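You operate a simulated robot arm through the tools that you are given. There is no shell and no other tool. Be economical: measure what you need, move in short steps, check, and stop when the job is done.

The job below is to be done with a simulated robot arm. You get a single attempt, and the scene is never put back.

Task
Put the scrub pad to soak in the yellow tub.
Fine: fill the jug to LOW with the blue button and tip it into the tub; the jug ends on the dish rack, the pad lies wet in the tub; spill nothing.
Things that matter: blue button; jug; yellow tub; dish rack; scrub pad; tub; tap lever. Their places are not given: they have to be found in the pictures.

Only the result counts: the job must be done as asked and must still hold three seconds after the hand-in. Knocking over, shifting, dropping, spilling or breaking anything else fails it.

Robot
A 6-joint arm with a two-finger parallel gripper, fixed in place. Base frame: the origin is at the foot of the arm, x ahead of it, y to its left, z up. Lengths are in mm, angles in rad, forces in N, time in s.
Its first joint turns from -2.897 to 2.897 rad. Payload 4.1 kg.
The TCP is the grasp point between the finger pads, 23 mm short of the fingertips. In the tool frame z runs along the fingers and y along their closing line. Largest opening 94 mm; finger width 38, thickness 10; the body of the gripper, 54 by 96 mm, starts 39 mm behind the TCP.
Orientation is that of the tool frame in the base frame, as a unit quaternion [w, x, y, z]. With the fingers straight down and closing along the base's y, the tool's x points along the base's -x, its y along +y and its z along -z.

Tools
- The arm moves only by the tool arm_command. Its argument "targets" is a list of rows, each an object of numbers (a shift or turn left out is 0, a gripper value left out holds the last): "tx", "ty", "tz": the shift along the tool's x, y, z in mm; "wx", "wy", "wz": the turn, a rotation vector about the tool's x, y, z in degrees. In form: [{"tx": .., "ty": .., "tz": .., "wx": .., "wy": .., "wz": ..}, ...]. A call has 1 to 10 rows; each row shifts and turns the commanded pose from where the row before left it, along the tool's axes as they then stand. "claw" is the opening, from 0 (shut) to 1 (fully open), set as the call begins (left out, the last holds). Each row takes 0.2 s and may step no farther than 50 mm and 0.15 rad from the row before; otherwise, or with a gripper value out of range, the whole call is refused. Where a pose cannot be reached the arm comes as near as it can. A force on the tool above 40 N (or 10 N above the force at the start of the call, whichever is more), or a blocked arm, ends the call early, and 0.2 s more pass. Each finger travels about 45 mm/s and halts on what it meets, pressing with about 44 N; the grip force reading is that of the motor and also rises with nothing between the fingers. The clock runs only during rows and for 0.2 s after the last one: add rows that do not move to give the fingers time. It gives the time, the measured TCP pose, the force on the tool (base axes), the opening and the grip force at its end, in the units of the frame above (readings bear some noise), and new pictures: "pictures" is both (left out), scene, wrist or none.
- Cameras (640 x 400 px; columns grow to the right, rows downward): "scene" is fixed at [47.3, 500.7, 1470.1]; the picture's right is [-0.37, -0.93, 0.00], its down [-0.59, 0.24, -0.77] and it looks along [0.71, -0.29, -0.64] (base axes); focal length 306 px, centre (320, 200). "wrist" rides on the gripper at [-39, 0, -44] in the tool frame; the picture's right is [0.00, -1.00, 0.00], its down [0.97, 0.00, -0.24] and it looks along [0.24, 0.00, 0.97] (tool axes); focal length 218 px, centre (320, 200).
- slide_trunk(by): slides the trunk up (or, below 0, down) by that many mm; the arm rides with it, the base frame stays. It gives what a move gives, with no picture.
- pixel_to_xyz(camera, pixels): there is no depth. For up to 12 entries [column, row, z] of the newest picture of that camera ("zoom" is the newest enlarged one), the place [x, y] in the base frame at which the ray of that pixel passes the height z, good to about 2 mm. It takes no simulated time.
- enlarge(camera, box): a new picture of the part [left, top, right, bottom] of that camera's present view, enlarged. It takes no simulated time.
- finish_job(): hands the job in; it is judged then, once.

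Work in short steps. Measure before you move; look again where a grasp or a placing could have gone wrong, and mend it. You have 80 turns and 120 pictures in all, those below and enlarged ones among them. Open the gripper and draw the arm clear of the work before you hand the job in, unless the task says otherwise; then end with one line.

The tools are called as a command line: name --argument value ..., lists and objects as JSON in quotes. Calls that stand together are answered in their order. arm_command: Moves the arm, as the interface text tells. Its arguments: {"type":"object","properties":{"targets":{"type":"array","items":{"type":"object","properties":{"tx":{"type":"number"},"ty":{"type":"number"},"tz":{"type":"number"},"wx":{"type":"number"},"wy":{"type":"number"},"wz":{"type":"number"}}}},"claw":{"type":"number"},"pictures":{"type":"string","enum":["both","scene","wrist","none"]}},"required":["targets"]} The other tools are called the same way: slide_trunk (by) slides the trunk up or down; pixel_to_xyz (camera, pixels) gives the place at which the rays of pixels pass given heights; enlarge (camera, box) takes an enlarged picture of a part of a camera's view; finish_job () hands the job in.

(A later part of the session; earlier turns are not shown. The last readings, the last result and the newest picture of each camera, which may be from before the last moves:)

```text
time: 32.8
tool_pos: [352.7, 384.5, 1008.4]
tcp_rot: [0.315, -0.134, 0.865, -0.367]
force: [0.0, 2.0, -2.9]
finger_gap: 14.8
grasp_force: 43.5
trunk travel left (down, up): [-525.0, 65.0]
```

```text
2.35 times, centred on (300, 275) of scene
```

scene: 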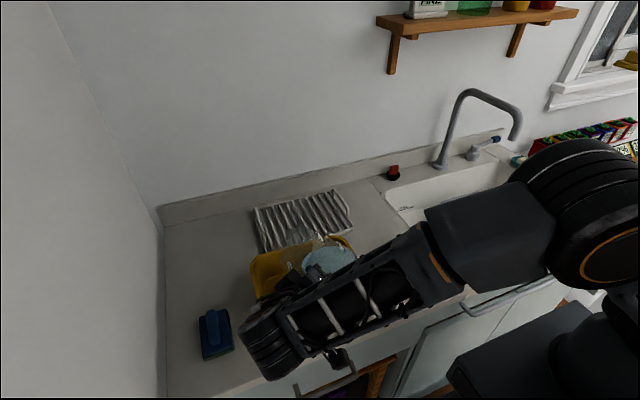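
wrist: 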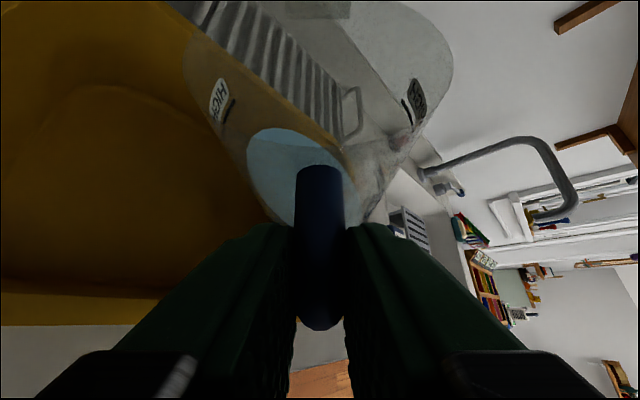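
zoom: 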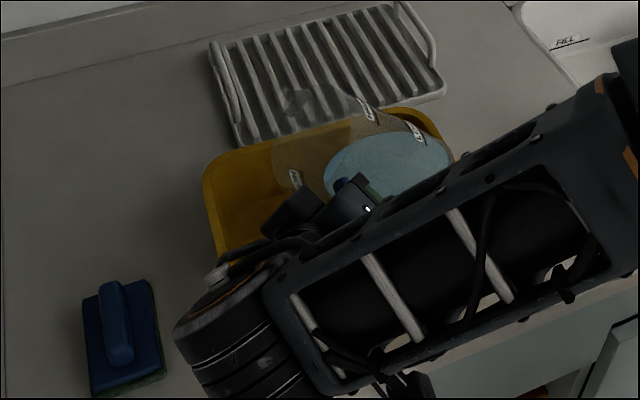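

A y-force of 2 N has appeared, and by geometry the jug's base corner is close to the tub's near rim. I'll raise by 35 mm before tilting further.

arm_command --targets '[{"tx": -7.8, "ty": -12.6, "tz": -9.3}, {"tx": -7.8, "ty": -12.6, "tz": -9.3}]'

enlarge --camera "scene" --box '[220, 190, 380, 360]'

```text
time: 33.4
tool_pos: [353.8, 383.6, 1044.9]
tcp_rot: [0.315, -0.133, 0.865, -0.367]
force: [0.0, -0.8, -4.9]
finger_gap: 14.5
grasp_force: 44.1
trunk travel left (down, up): [-525.0, 65.0]
```

scene: 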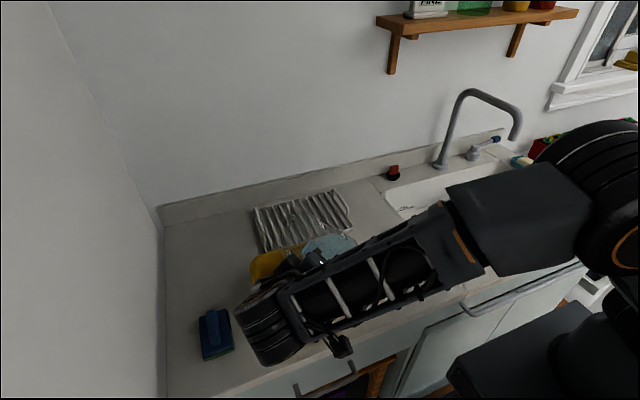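
wrist: 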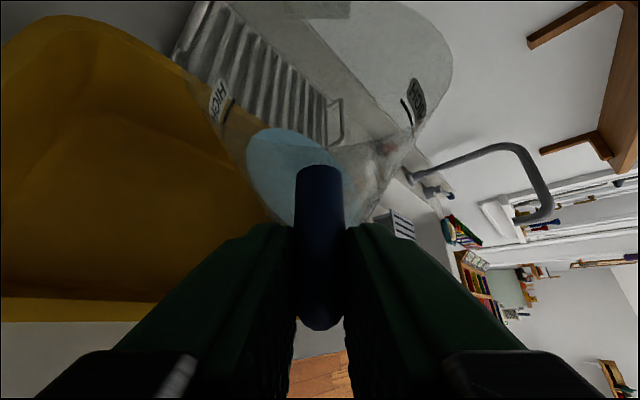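

```text
2.35 times, centred on (300, 275) of scene
```

zoom: 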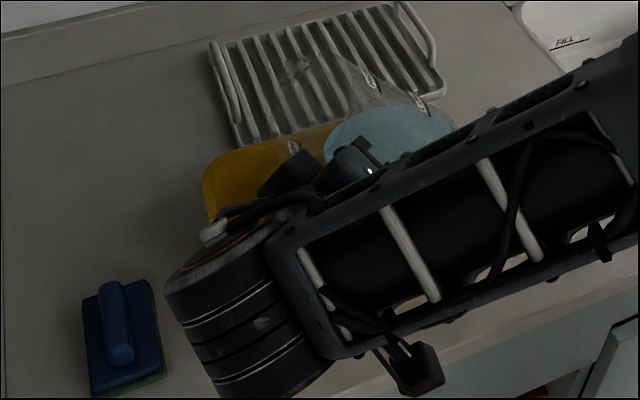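

The contact is gone and only the weight remains (-4.9 N). I'll keep this height and tilt on to about 67°.

arm_command --targets '[{"wx": 5.36, "wz": -4.5}, {"wx": 5.36, "wz": -4.5}, {"wx": 5.36, "wz": -4.5}, {}]'

enlarge --camera "scene" --box '[220, 190, 380, 360]'

```text
time: 34.4
tool_pos: [352.7, 384.2, 1045.2]
tcp_rot: [0.284, -0.189, 0.784, -0.518]
force: [0.0, 0.4, -3.9]
finger_gap: 14.6
grasp_force: 44.2
trunk travel left (down, up): [-525.0, 65.0]
```

scene: 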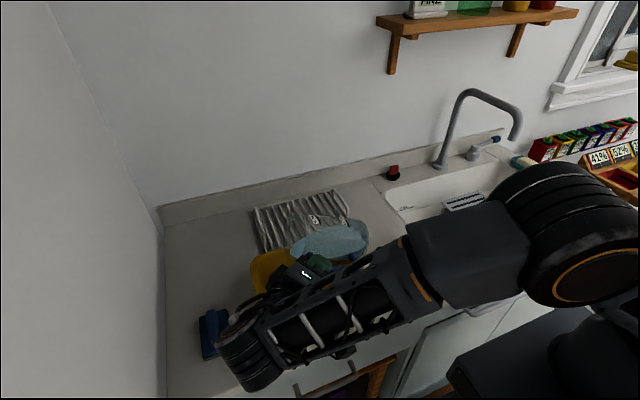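
wrist: 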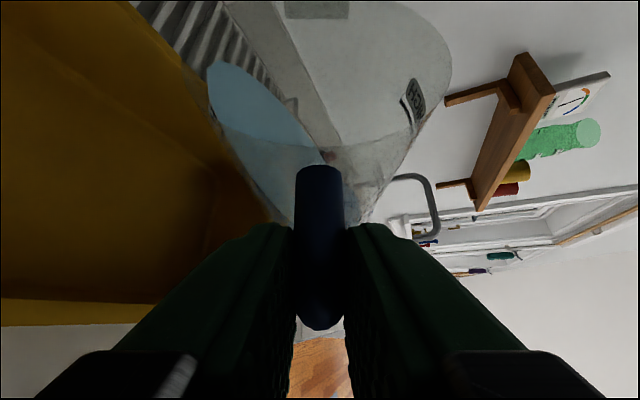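

```text
2.35 times, centred on (300, 275) of scene
```

zoom: 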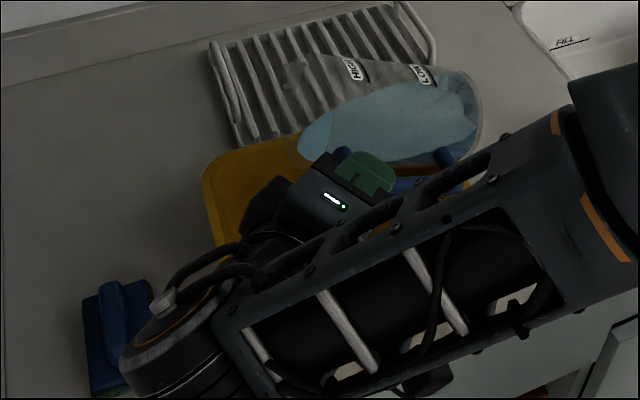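

Water nears the lip, which is over the tub. I'll tilt slowly past the onset, about 4° per row.

arm_command --targets '[{"wx": 3.06, "wz": -2.57}, {"wx": 3.06, "wz": -2.57}, {"wx": 3.06, "wz": -2.57}, {}, {}]'

enlarge --camera "scene" --box '[220, 190, 380, 360]'

```text
time: 35.6
tool_pos: [353.8, 383.5, 1045.0]
tcp_rot: [0.266, -0.218, 0.725, -0.597]
force: [0.3, 0.3, -3.4]
finger_gap: 14.6
grasp_force: 43.6
trunk travel left (down, up): [-525.0, 65.0]
```

scene: 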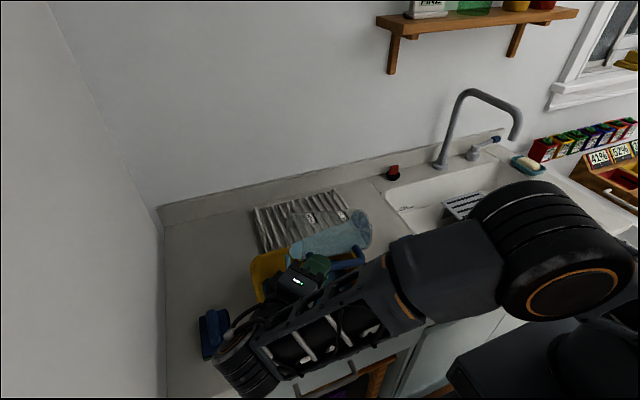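
wrist: 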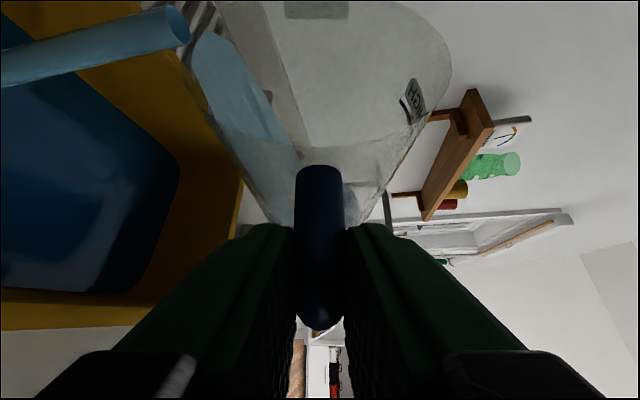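

```text
2.35 times, centred on (300, 275) of scene
```

zoom: 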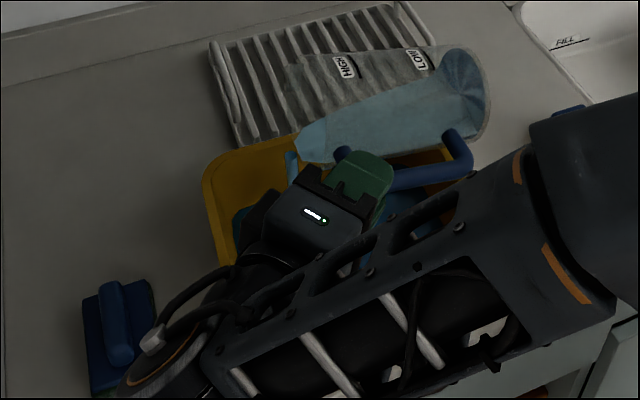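

The stream falls inside the tub and water is collecting. I'll keep tilting slowly.

arm_command --targets '[{}, {"wx": 3.06, "wz": -2.57}, {}, {"wx": 3.06, "wz": -2.57}, {}, {"wx": 3.06, "wz": -2.57}, {}, {}]'

enlarge --camera "scene" --box '[220, 190, 380, 360]'

```text
time: 37.4
tool_pos: [352.5, 384.2, 1045.0]
tcp_rot: [-0.24, 0.244, -0.658, 0.67]
force: [0.7, 0.0, -2.7]
finger_gap: 14.4
grasp_force: 44.2
trunk travel left (down, up): [-525.0, 65.0]
```

scene: 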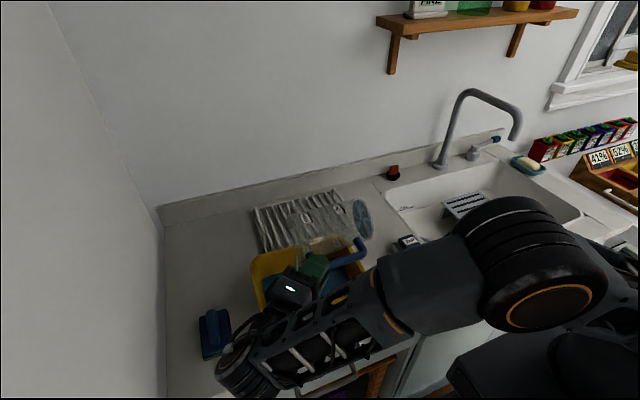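
wrist: 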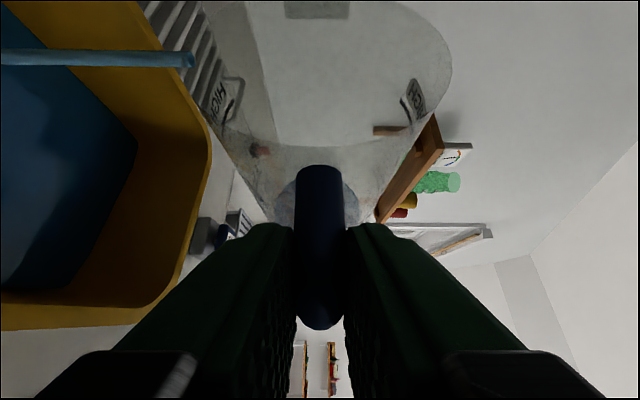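

```text
2.35 times, centred on (300, 275) of scene
```

zoom: 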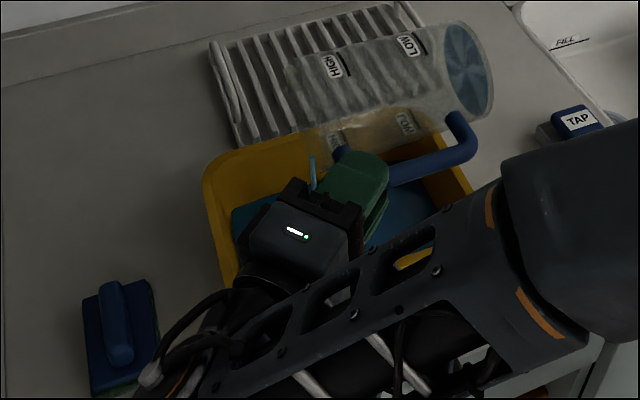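

About 91° tilt, nearly empty. I'll go on to about 108° and wait for the last drops.

arm_command --targets '[{"wx": 3.06, "wz": -2.57}, {"wx": 3.06, "wz": -2.57}, {"wx": 3.06, "wz": -2.57}, {"wx": 3.06, "wz": -2.57}, {}, {}, {}, {}, {}]'

enlarge --camera "scene" --box '[220, 190, 380, 360]'

```text
time: 39.4
tool_pos: [377.8, 353.1, 1034.7]
tcp_rot: [-0.206, 0.282, -0.562, 0.75]
force: [0.3, 0.0, -1.5]
finger_gap: 14.5
grasp_force: 44.1
out of reach, approached as far as the arm can: row 2, 3, 4
trunk travel left (down, up): [-525.0, 65.0]
```

scene: 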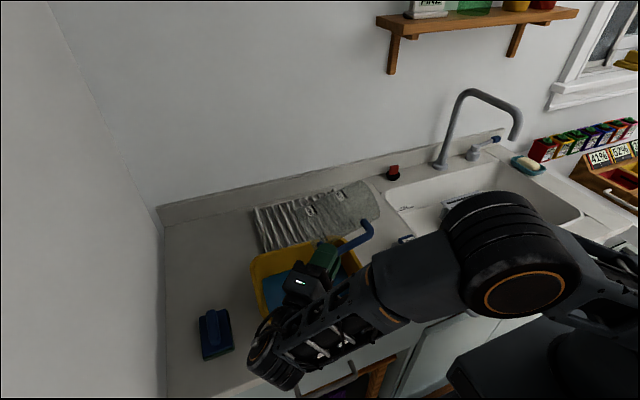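
wrist: 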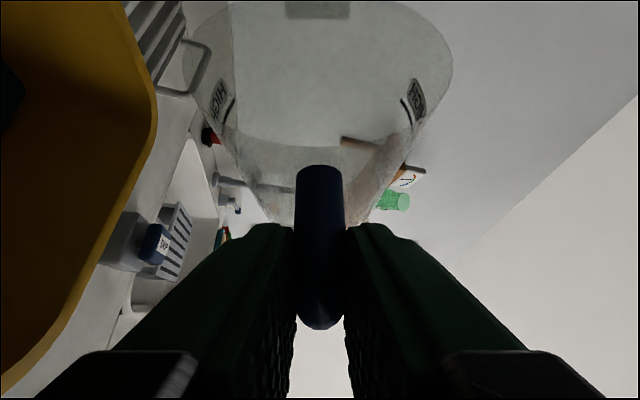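

```text
2.35 times, centred on (300, 275) of scene
```

zoom: 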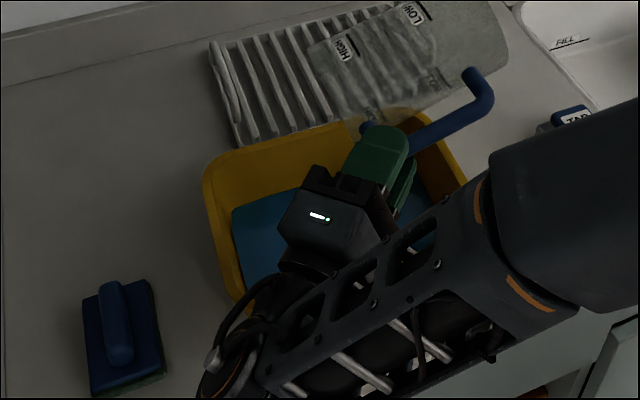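

The jug is empty (force -1.5 N) and the water is in the tub. I'll roll back: first 21°, then raise 60 mm, then continue.

arm_command --targets '[{"wx": -5.44, "wz": 4.57}, {"wx": -5.44, "wz": 4.57}, {"wx": -5.44, "wz": 4.57}, {"tx": -1.1, "ty": -20, "tz": -1.3}, {"tx": -1.1, "ty": -20, "tz": -1.3}, {"tx": -1.1, "ty": -20, "tz": -1.3}, {"wx": -5.44, "wz": 4.57}, {"wx": -5.44, "wz": 4.57}, {"wx": -5.44, "wz": 4.57}, {"wx": -5.44, "wz": 4.57}]' --pictures "none"

arm_command --targets '[{"wx": -5.44, "wz": 4.57}, {"wx": -5.44, "wz": 4.57}, {"wx": -5.44, "wz": 4.57}, {"wx": -5.44, "wz": 4.57}, {"wx": -5.44, "wz": 4.57}, {"wx": -5.44, "wz": 4.57}, {"wx": -5.44, "wz": 4.57}, {"wx": -5.44, "wz": 4.57}]'

```text
time: 41.6
tool_pos: [378.3, 354.2, 1094.8]
tcp_rot: [0.301, -0.164, 0.825, -0.449]
force: [-0.1, -0.9, -1.2]
finger_gap: 14.2
grasp_force: 43.6
trunk travel left (down, up): [-525.0, 65.0]
```

```text
time: 43.4
tool_pos: [378.4, 352.7, 1094.4]
tcp_rot: [0.342, 0.0, 0.94, -0.001]
force: [0.7, 0.1, -1.7]
finger_gap: 14.7
grasp_force: 44.1
trunk travel left (down, up): [-525.0, 65.0]
```

scene: 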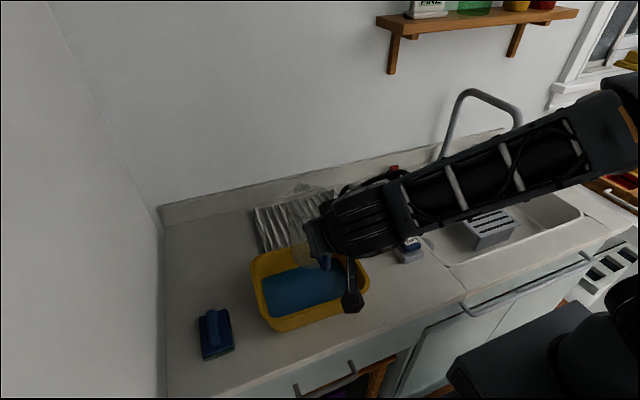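
wrist: 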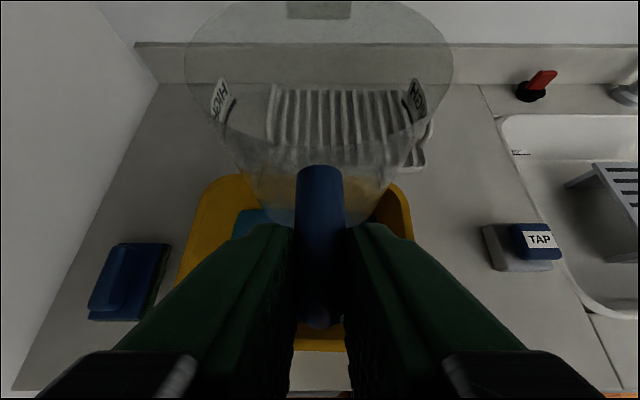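

The jug is upright and empty, and the tub holds the water. The rack spans about x 572–750, y 187–430. I'll carry the jug over the rack with its axis at about (640,308), staying high.

arm_command --targets '[{"tx": -12, "tz": 10, "ty": -4}, {"tx": -23, "tz": 19.3, "ty": -8}, {"tx": -23, "tz": 19.3, "ty": -8}, {"tx": -23, "tz": 19.3, "ty": -8}, {"tx": -23, "tz": 19.3, "ty": -8}, {"tx": -23, "tz": 19.3, "ty": -6}, {"tx": -11, "tz": 9.3, "ty": -3}]'

enlarge --camera "scene" --box '[230, 150, 390, 270]'

```text
time: 45.0
tool_pos: [560.0, 307.8, 1095.2]
tcp_rot: [0.341, 0.0, 0.94, -0.003]
force: [-0.5, -0.3, -2.0]
finger_gap: 14.5
grasp_force: 44.5
trunk travel left (down, up): [-525.0, 65.0]
```

scene: 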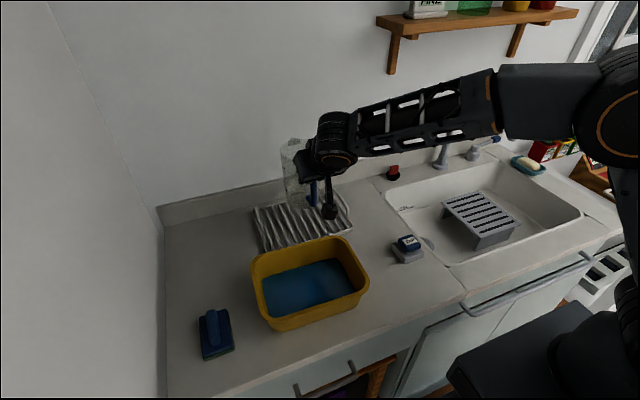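
wrist: 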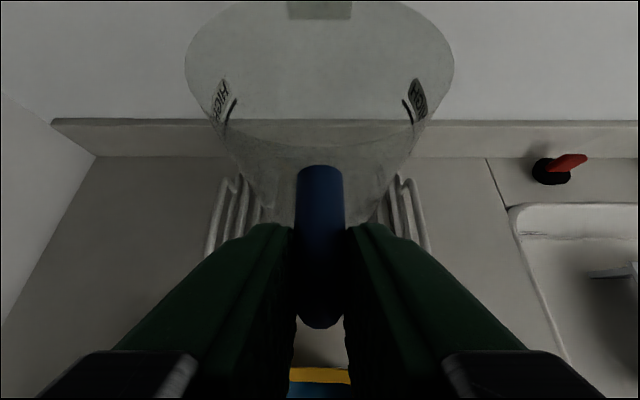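

```text
3.33 times, centred on (310, 210) of scene
```

zoom: 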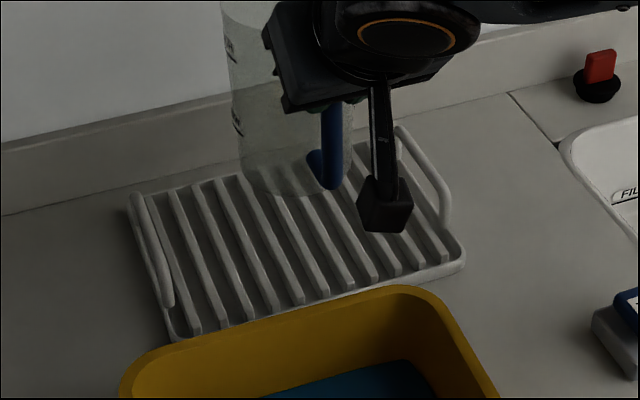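

The rack is centred in the wrist view (ends at columns 207 and 428). I'll lower 65 mm, then inspect.

arm_command --targets '[{"tx": 9, "tz": 10.7}, {"tx": 9, "tz": 10.7}, {"tx": 9, "tz": 10.7}, {"tx": 9, "tz": 10.7}, {"tx": 6, "tz": 7.1}]'

enlarge --camera "scene" --box '[230, 150, 390, 270]'

```text
time: 46.2
tool_pos: [559.5, 308.4, 1031.4]
tcp_rot: [0.341, -0.001, 0.94, -0.003]
force: [0.7, -0.3, -2.0]
finger_gap: 14.7
grasp_force: 44.6
trunk travel left (down, up): [-525.0, 65.0]
```

scene: 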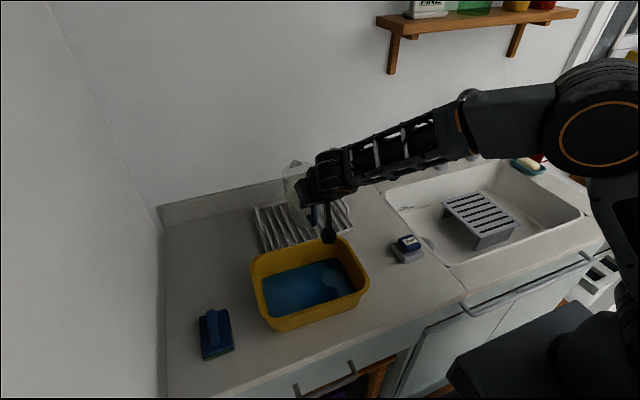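
wrist: 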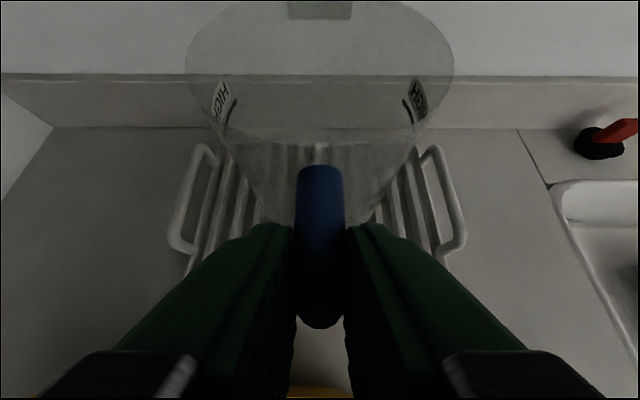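

```text
3.33 times, centred on (310, 210) of scene
```

zoom: 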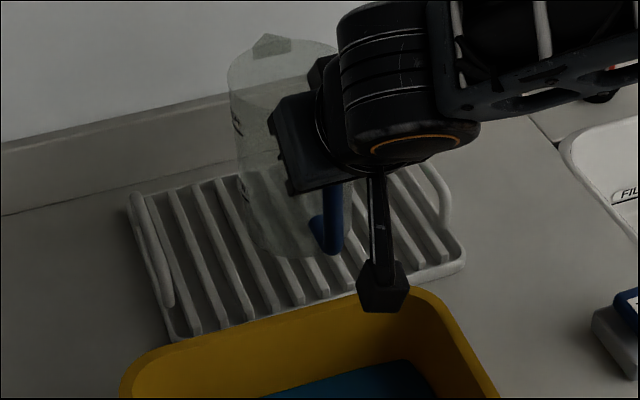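

The jug bottom is about 20–25 mm above the slats. I'll lower in small steps, watching the force.

arm_command --targets '[{"tx": 3.2, "tz": 3.8}, {"tx": 3.2, "tz": 3.8}, {"tx": 1.9, "tz": 2.3}]' --pictures "none"

arm_command --targets '[{"tx": 1.9, "tz": 2.3}]' --pictures "none"

enlarge --camera "scene" --box '[230, 150, 390, 270]'

```text
time: 47.0
tool_pos: [559.2, 307.5, 1017.8]
tcp_rot: [0.342, 0.0, 0.94, -0.003]
force: [0.2, -0.6, 1.0]
finger_gap: 14.5
grasp_force: 44.1
trunk travel left (down, up): [-525.0, 65.0]
```

```text
time: 47.4
tool_pos: [558.8, 307.4, 1016.2]
tcp_rot: [0.345, -0.002, 0.939, -0.001]
force: [0.6, -1.4, 10.4]
finger_gap: 14.4
grasp_force: 44.0
trunk travel left (down, up): [-525.0, 65.0]
```

```text
3.33 times, centred on (310, 210) of scene
```

zoom: 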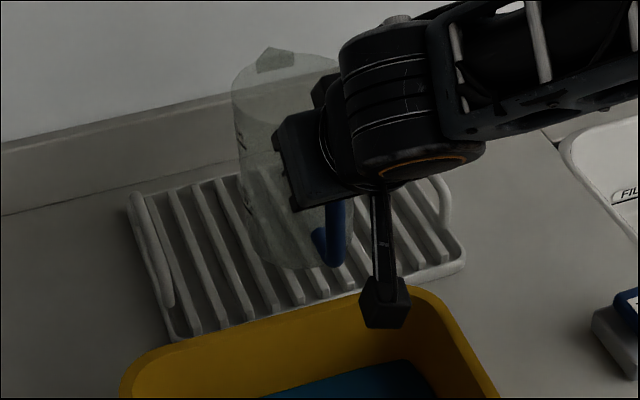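

Contact: force has gone from -2 to +10 N. I'll relax 1.5 mm, then open the gripper.

arm_command --targets '[{"tx": -1, "tz": -1.2}]' --pictures "none"

arm_command --targets '[{}, {}, {}, {}]' --claw 0.6

enlarge --camera "scene" --box '[230, 150, 390, 270]'

```text
time: 47.8
tool_pos: [558.3, 308.0, 1016.4]
tcp_rot: [0.343, -0.001, 0.939, -0.002]
force: [2.6, 1.3, 7.9]
finger_gap: 14.4
grasp_force: 43.7
trunk travel left (down, up): [-525.0, 65.0]
```

```text
time: 48.8
tool_pos: [559.1, 307.0, 1015.1]
tcp_rot: [0.343, -0.001, 0.939, -0.003]
force: [0.0, -0.4, -0.3]
finger_gap: 56.4
grasp_force: 0.0
trunk travel left (down, up): [-525.0, 65.0]
```

scene: 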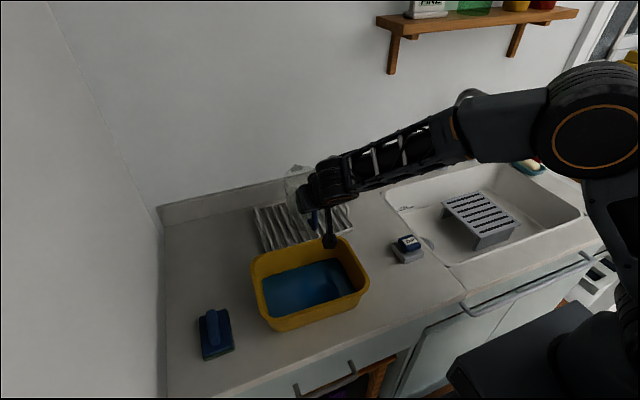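
wrist: 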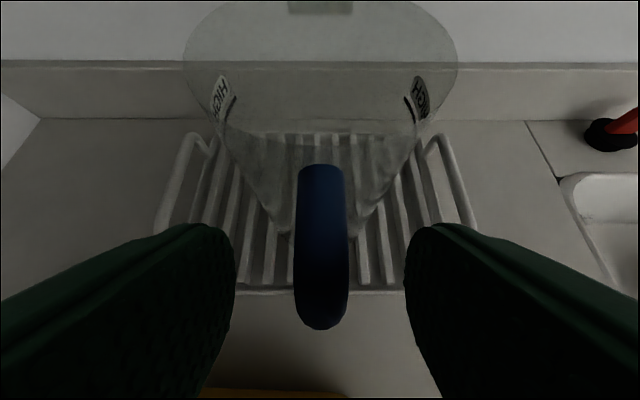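

```text
3.33 times, centred on (310, 210) of scene
```

zoom: 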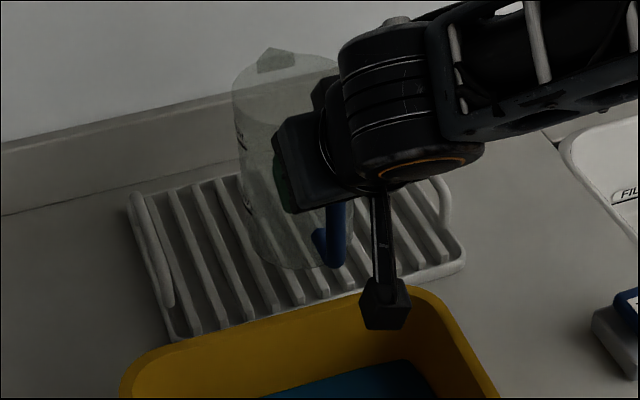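

The jug stands on the rack. I'll withdraw back and up along the tool axis and turn the tool back to vertical.

arm_command --targets '[{"tz": -25}, {"tz": -40}, {"tz": -45}, {"wy": 8.3}, {"wy": 8.3}, {"wy": 8.3}, {"wy": 8.3}, {"wy": 8.3}, {"wy": 8.5}]' --pictures "none"

arm_command --targets '[{"ty": 40, "tx": 14}, {"ty": 40, "tx": 14}, {"ty": 40, "tx": 14}, {"ty": 40, "tx": 14}, {"ty": 40, "tx": 8}]'

enlarge --camera "scene" --box '[180, 150, 390, 370]'

```text
time: 50.8
tool_pos: [487.2, 308.7, 1100.0]
tcp_rot: [-0.087, -0.001, 0.996, -0.002]
force: [0.3, -0.9, 0.7]
finger_gap: 56.4
grasp_force: 0.0
trunk travel left (down, up): [-525.0, 65.0]
```

```text
time: 52.0
tool_pos: [413.0, 493.5, 1105.7]
tcp_rot: [-0.088, 0.001, 0.996, -0.003]
force: [0.4, 1.0, 0.7]
finger_gap: 56.5
grasp_force: 0.0
out of reach, approached as far as the arm can: row 5
trunk travel left (down, up): [-525.0, 65.0]
```

scene: 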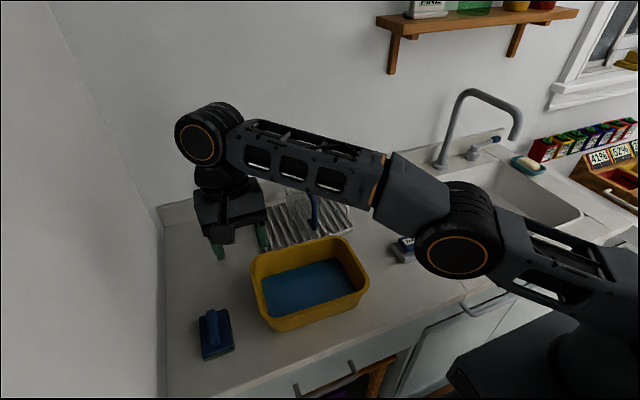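
wrist: 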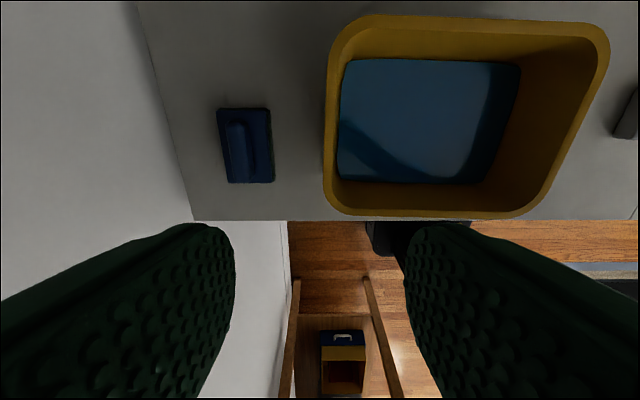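

```text
1.82 times, centred on (285, 260) of scene
```

zoom: 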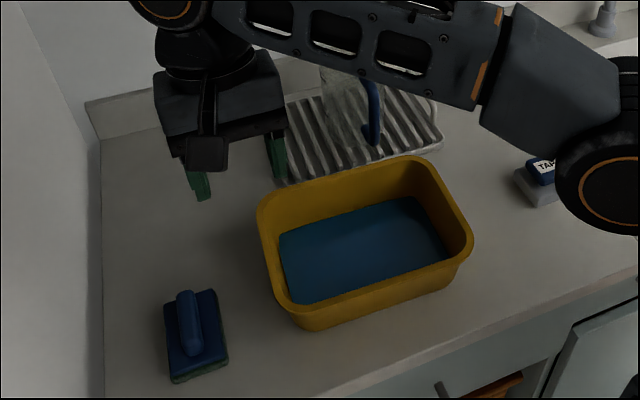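

The tool is 10° past vertical, so I'll correct that and look at the pad from above.

arm_command --targets '[{"wy": -5}, {"wy": -5}, {"tx": -5, "ty": 35}, {"ty": 40}]'

enlarge --camera "wrist" --box '[200, 60, 400, 260]'

```text
time: 53.0
tool_pos: [403.5, 527.2, 1095.1]
tcp_rot: [0.0, 0.0, 1.0, -0.003]
force: [-0.2, 0.3, 0.6]
finger_gap: 56.4
grasp_force: 0.0
out of reach, approached as far as the arm can: row 3, 4
trunk travel left (down, up): [-525.0, 65.0]
```

scene: 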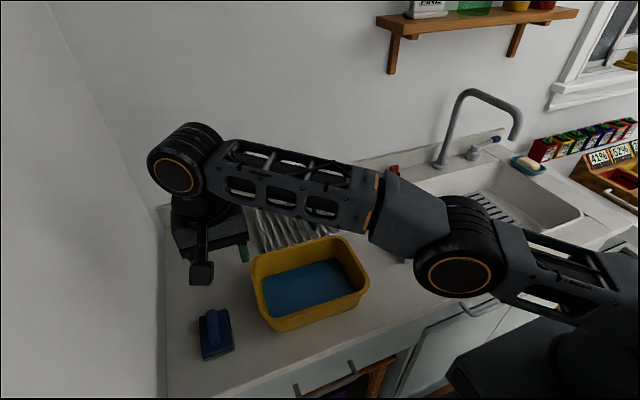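
wrist: 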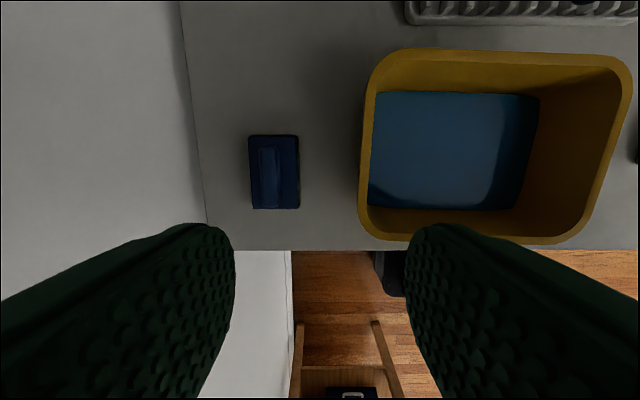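

```text
2.00 times, centred on (300, 160) of wrist
```

zoom: 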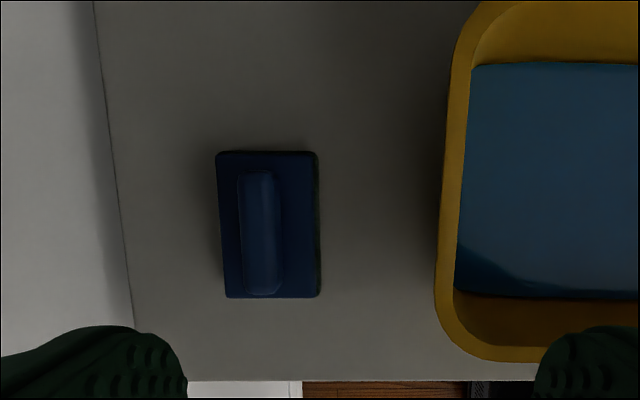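

Triangulating the pad's handle gives its top at about (409,585,888), running along x and about 20 mm wide. Reach is tight at this height, so I'll lower first and then move left.

arm_command --targets '[{"tz": 45}, {"tz": 45}, {"tz": 40}, {"ty": 20, "tx": -2}, {"ty": 20, "tx": -2}, {"ty": 18, "tx": -1}]' --claw 0.5

enlarge --camera "scene" --box '[150, 150, 390, 390]'

```text
time: 54.4
tool_pos: [395.2, 555.5, 966.5]
tcp_rot: [0.0, 0.0, 1.0, -0.002]
force: [0.1, -0.5, -0.1]
finger_gap: 46.9
grasp_force: 0.0
out of reach, approached as far as the arm can: row 5, 6
trunk travel left (down, up): [-525.0, 65.0]
```

scene: 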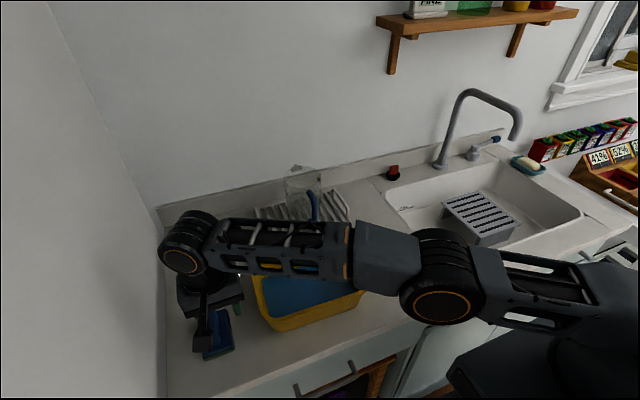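
wrist: 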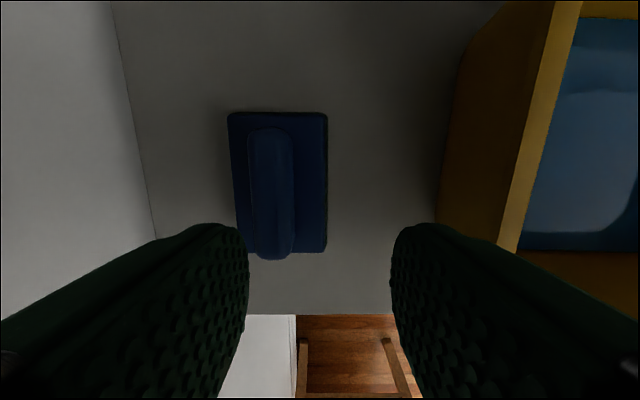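

```text
1.67 times, centred on (270, 270) of scene
```

zoom: 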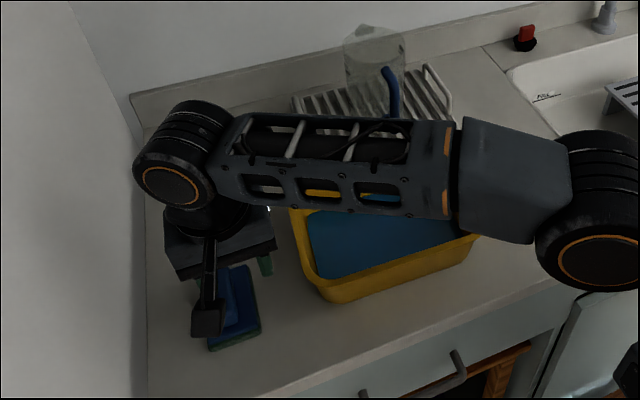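

The pad centre is at about (412,581), edges y 551–611, and the vertical tool runs out of reach at about 683 mm radius. I'll pitch the tool 14° toward +x, which brings the wrist nearer, open wide, and shift over the pad to grip it by its two long sides.

arm_command --targets '[{"wy": -7}, {"wy": -7}, {"ty": 13}, {"ty": 12.5}, {"tz": 20}]' --claw 0.95

enlarge --camera "scene" --box '[150, 240, 310, 390]'

```text
time: 55.6
tool_pos: [399.3, 580.4, 948.3]
tcp_rot: [0.122, 0.0, 0.992, -0.002]
force: [-0.8, 0.8, -0.1]
finger_gap: 89.1
grasp_force: 0.1
trunk travel left (down, up): [-525.0, 65.0]
```

scene: 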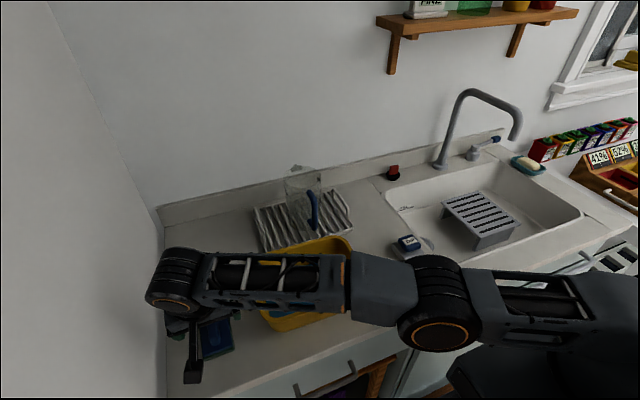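
wrist: 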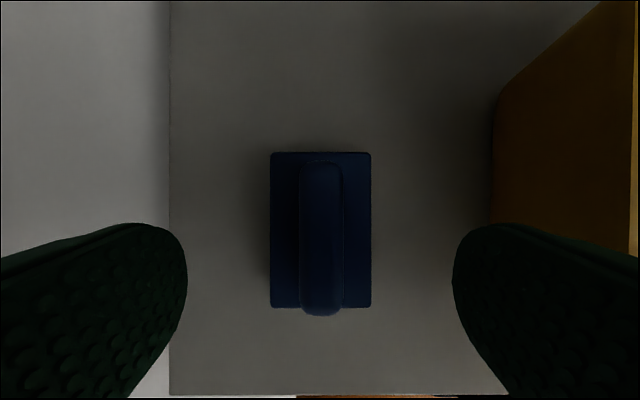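

```text
2.67 times, centred on (230, 315) of scene
```

zoom: 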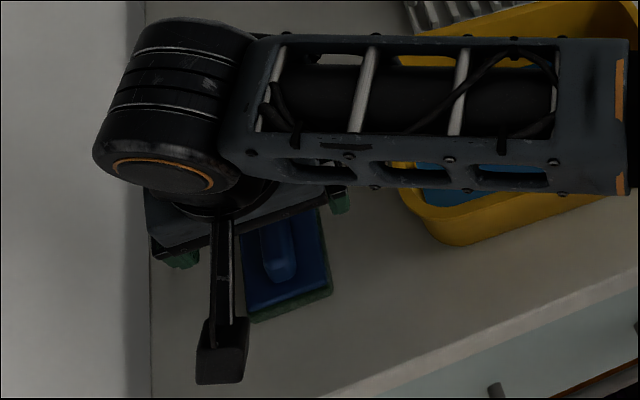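

The pad is centred between the fingers (column 321). I'll descend straight down about 56 mm to straddle it.

arm_command --targets '[{"tx": 5.5, "tz": 18}, {"tx": 5.5, "tz": 18}, {"tx": 3, "tz": 10}, {"tx": 2.4, "tz": 8}]'

```text
time: 56.6
tool_pos: [397.4, 582.7, 891.2]
tcp_rot: [0.122, -0.001, 0.993, -0.002]
force: [-0.4, 0.2, -0.1]
finger_gap: 89.5
grasp_force: 0.1
trunk travel left (down, up): [-525.0, 65.0]
```

scene: 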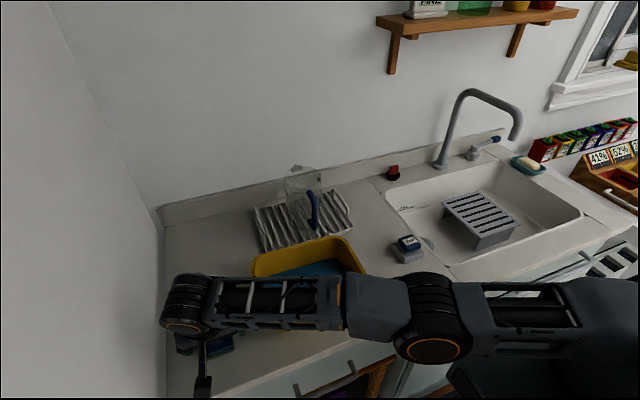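
wrist: 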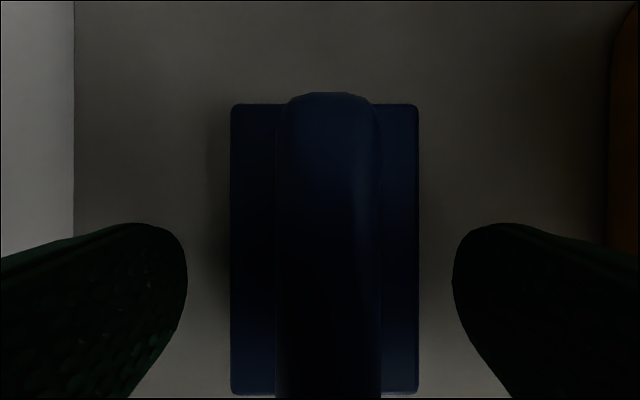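

The fingers straddle the pad evenly. I'll close on its sides.

arm_command --targets '[{}, {}, {}, {}]' --claw 0 --pictures "wrist"

```text
time: 57.6
tool_pos: [397.3, 582.1, 892.0]
tcp_rot: [0.122, -0.001, 0.993, -0.003]
force: [-0.5, -0.1, 0.4]
finger_gap: 58.8
grasp_force: 43.9
trunk travel left (down, up): [-525.0, 65.0]
```

wrist: 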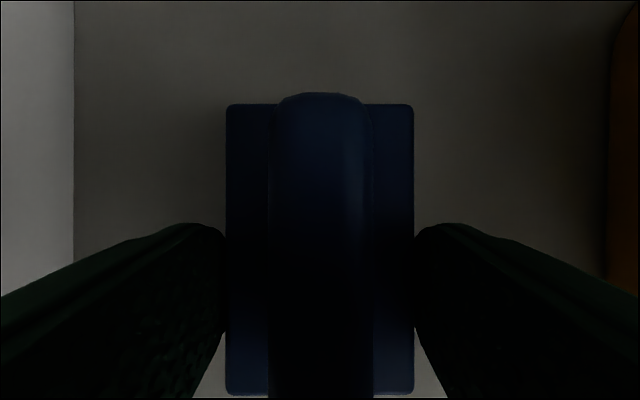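

Gripped at 58.8 mm. I'll lift it straight up about 110 mm and check.

arm_command --targets '[{"tx": -2.4, "tz": -9.7}, {"tx": -4.8, "tz": -19.4}, {"tx": -6, "tz": -24}, {"tx": -7, "tz": -29}, {"tx": -7, "tz": -29}]'

```text
time: 58.8
tool_pos: [395.1, 577.1, 1006.7]
tcp_rot: [0.122, 0.0, 0.993, -0.003]
force: [-0.5, -1.4, -0.8]
finger_gap: 58.7
grasp_force: 44.0
out of reach, approached as far as the arm can: row 4
trunk travel left (down, up): [-525.0, 65.0]
```

scene: 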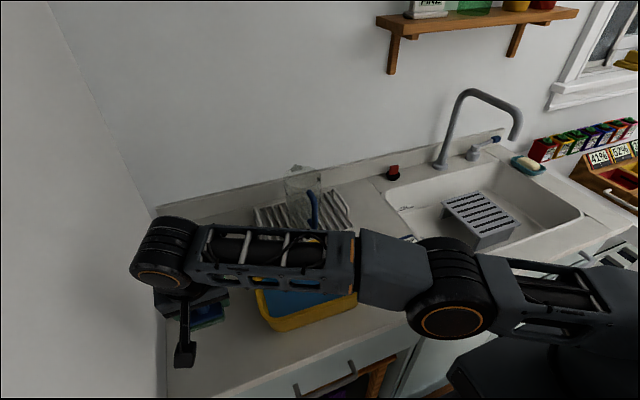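
wrist: 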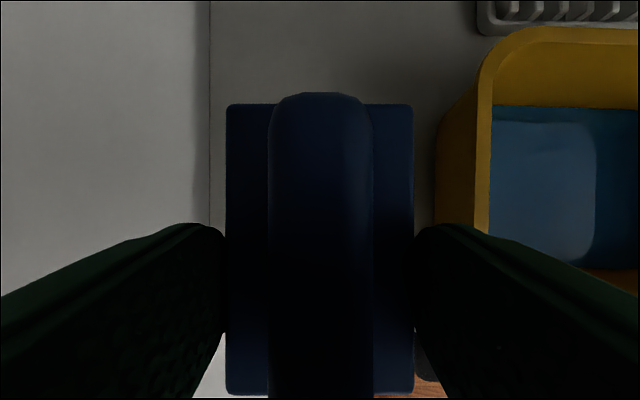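

The pad is held firmly, its bottom above the tub rim. I'll carry it over the tub centre.

arm_command --targets '[{"ty": -25}, {"ty": -38, "tx": -6, "tz": 1.5}, {"ty": -38, "tx": -6, "tz": 1.5}, {"ty": -38, "tx": -6, "tz": 1.5}, {"ty": -36, "tx": -5, "tz": 1.3}, {"ty": -20}]'

enlarge --camera "scene" --box '[220, 170, 400, 350]'

```text
time: 60.2
tool_pos: [419.7, 380.9, 1006.2]
tcp_rot: [0.122, -0.001, 0.993, -0.003]
force: [-0.5, 0.0, 0.6]
finger_gap: 58.9
grasp_force: 44.3
trunk travel left (down, up): [-525.0, 65.0]
```

scene: 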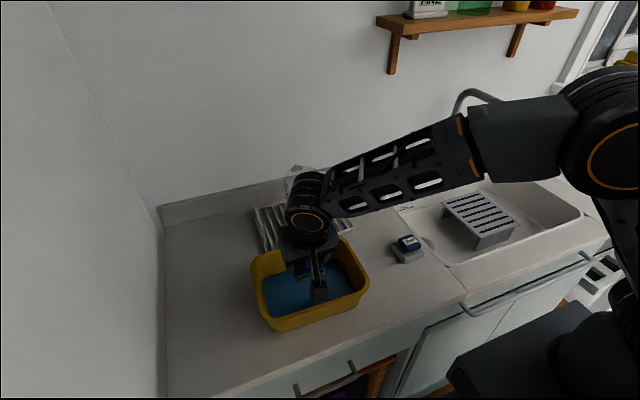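
wrist: 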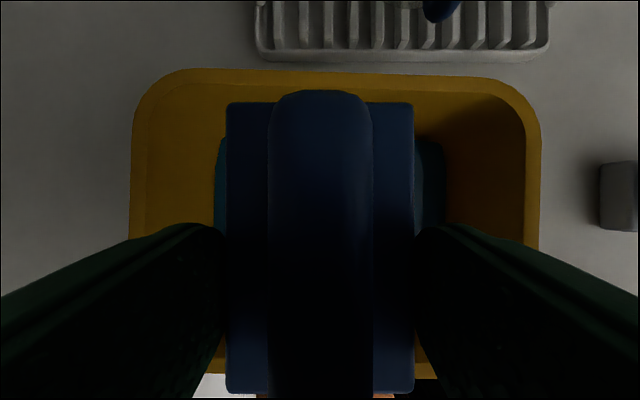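

```text
2.22 times, centred on (310, 260) of scene
```

zoom: 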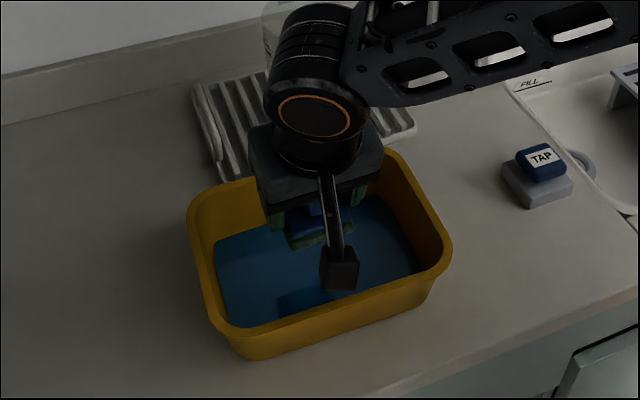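

The pad is centred over the tub: the rim spans x 336–529, y 242–501, and the pad x 385–478, y 351–411. I'll lower it straight down, stopping just above the tub floor.

arm_command --targets '[{"tx": 4.84, "tz": 19.4}, {"tx": 4.84, "tz": 19.4}, {"tx": 4.84, "tz": 19.4}, {"tx": 4.84, "tz": 19.4}, {"tx": 2.9, "tz": 11.6}, {"tx": 1.5, "tz": 5.8}]'

enlarge --camera "scene" --box '[220, 170, 400, 350]'

```text
time: 61.6
tool_pos: [419.0, 381.3, 906.6]
tcp_rot: [0.121, -0.001, 0.993, -0.002]
force: [0.1, -0.3, -0.3]
finger_gap: 58.9
grasp_force: 44.3
trunk travel left (down, up): [-525.0, 65.0]
```

scene: 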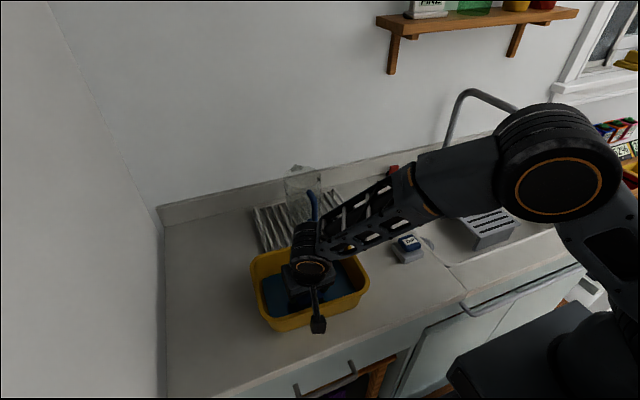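
wrist: 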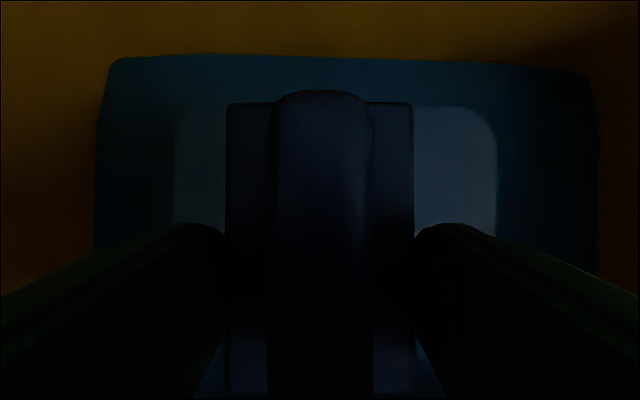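

```text
2.22 times, centred on (310, 260) of scene
```

zoom: 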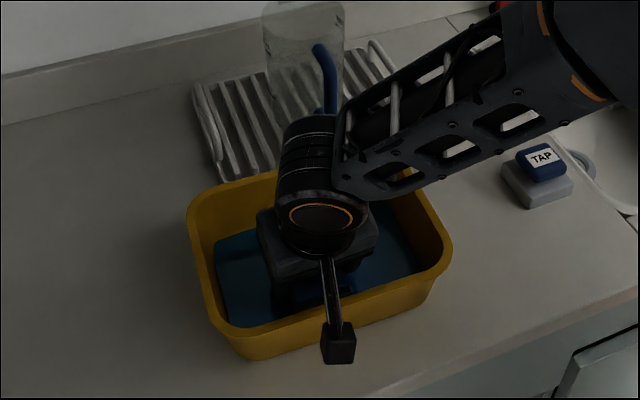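

Nearly down. The bracket box is close to the near rim, so I'll shift 8 mm in +x and lower in small steps, watching the force.

arm_command --targets '[{"tx": -7.8, "tz": 1.9}, {"tx": 0.8, "tz": 3}, {"tx": 0.5, "tz": 2}]' --pictures "none"

arm_command --targets '[{"tx": 0.5, "tz": 2}]' --pictures "none"

```text
time: 62.4
tool_pos: [426.7, 380.9, 903.0]
tcp_rot: [0.122, -0.001, 0.993, -0.003]
force: [0.4, 1.0, 0.6]
finger_gap: 58.6
grasp_force: 44.5
trunk travel left (down, up): [-525.0, 65.0]
```

```text
time: 62.8
tool_pos: [426.7, 382.1, 899.2]
tcp_rot: [0.122, -0.001, 0.993, -0.003]
force: [0.3, -0.2, 0.0]
finger_gap: 58.9
grasp_force: 43.8
trunk travel left (down, up): [-525.0, 65.0]
```

No contact yet at z≈899; I'll continue in 2 mm steps.

arm_command --targets '[{"tx": 0.5, "tz": 2}]' --pictures "none"

arm_command --targets '[{"tx": 0.4, "tz": 1.6}]' --pictures "none"

```text
time: 63.2
tool_pos: [426.6, 382.4, 896.8]
tcp_rot: [0.122, 0.0, 0.993, -0.002]
force: [0.3, -0.1, -0.5]
finger_gap: 58.8
grasp_force: 44.1
trunk travel left (down, up): [-525.0, 65.0]
```

```text
time: 63.6
tool_pos: [425.2, 381.5, 896.1]
tcp_rot: [0.123, -0.001, 0.992, -0.003]
force: [-1.5, -1.2, 4.5]
finger_gap: 58.7
grasp_force: 44.2
trunk travel left (down, up): [-525.0, 65.0]
```

Contact with the floor (4.5 N). I'll open the gripper here.

arm_command --targets '[{}, {}, {}]' --claw 0.88

```text
time: 64.4
tool_pos: [426.8, 382.8, 896.5]
tcp_rot: [0.121, -0.001, 0.993, -0.003]
force: [0.9, 0.5, 0.9]
finger_gap: 82.8
grasp_force: 0.0
trunk travel left (down, up): [-525.0, 65.0]
```

scene: 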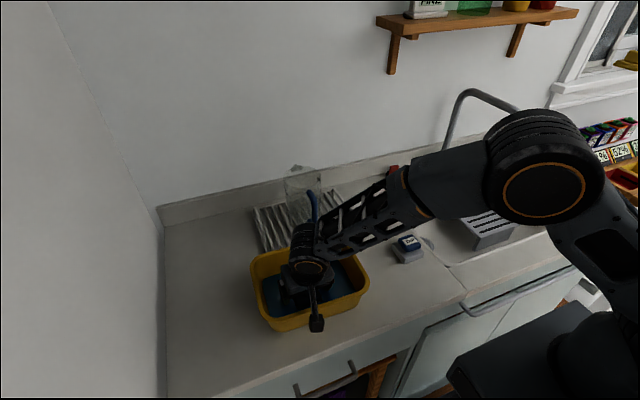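
wrist: 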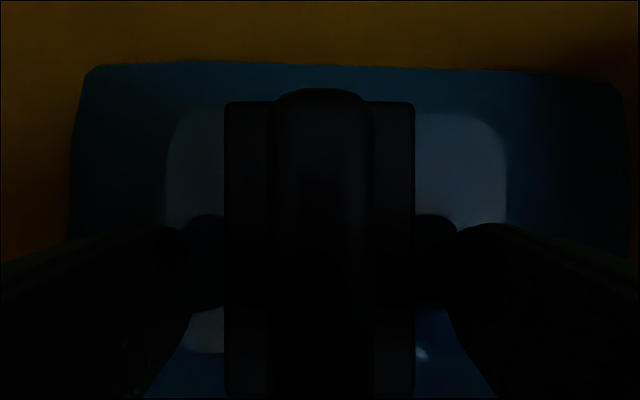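

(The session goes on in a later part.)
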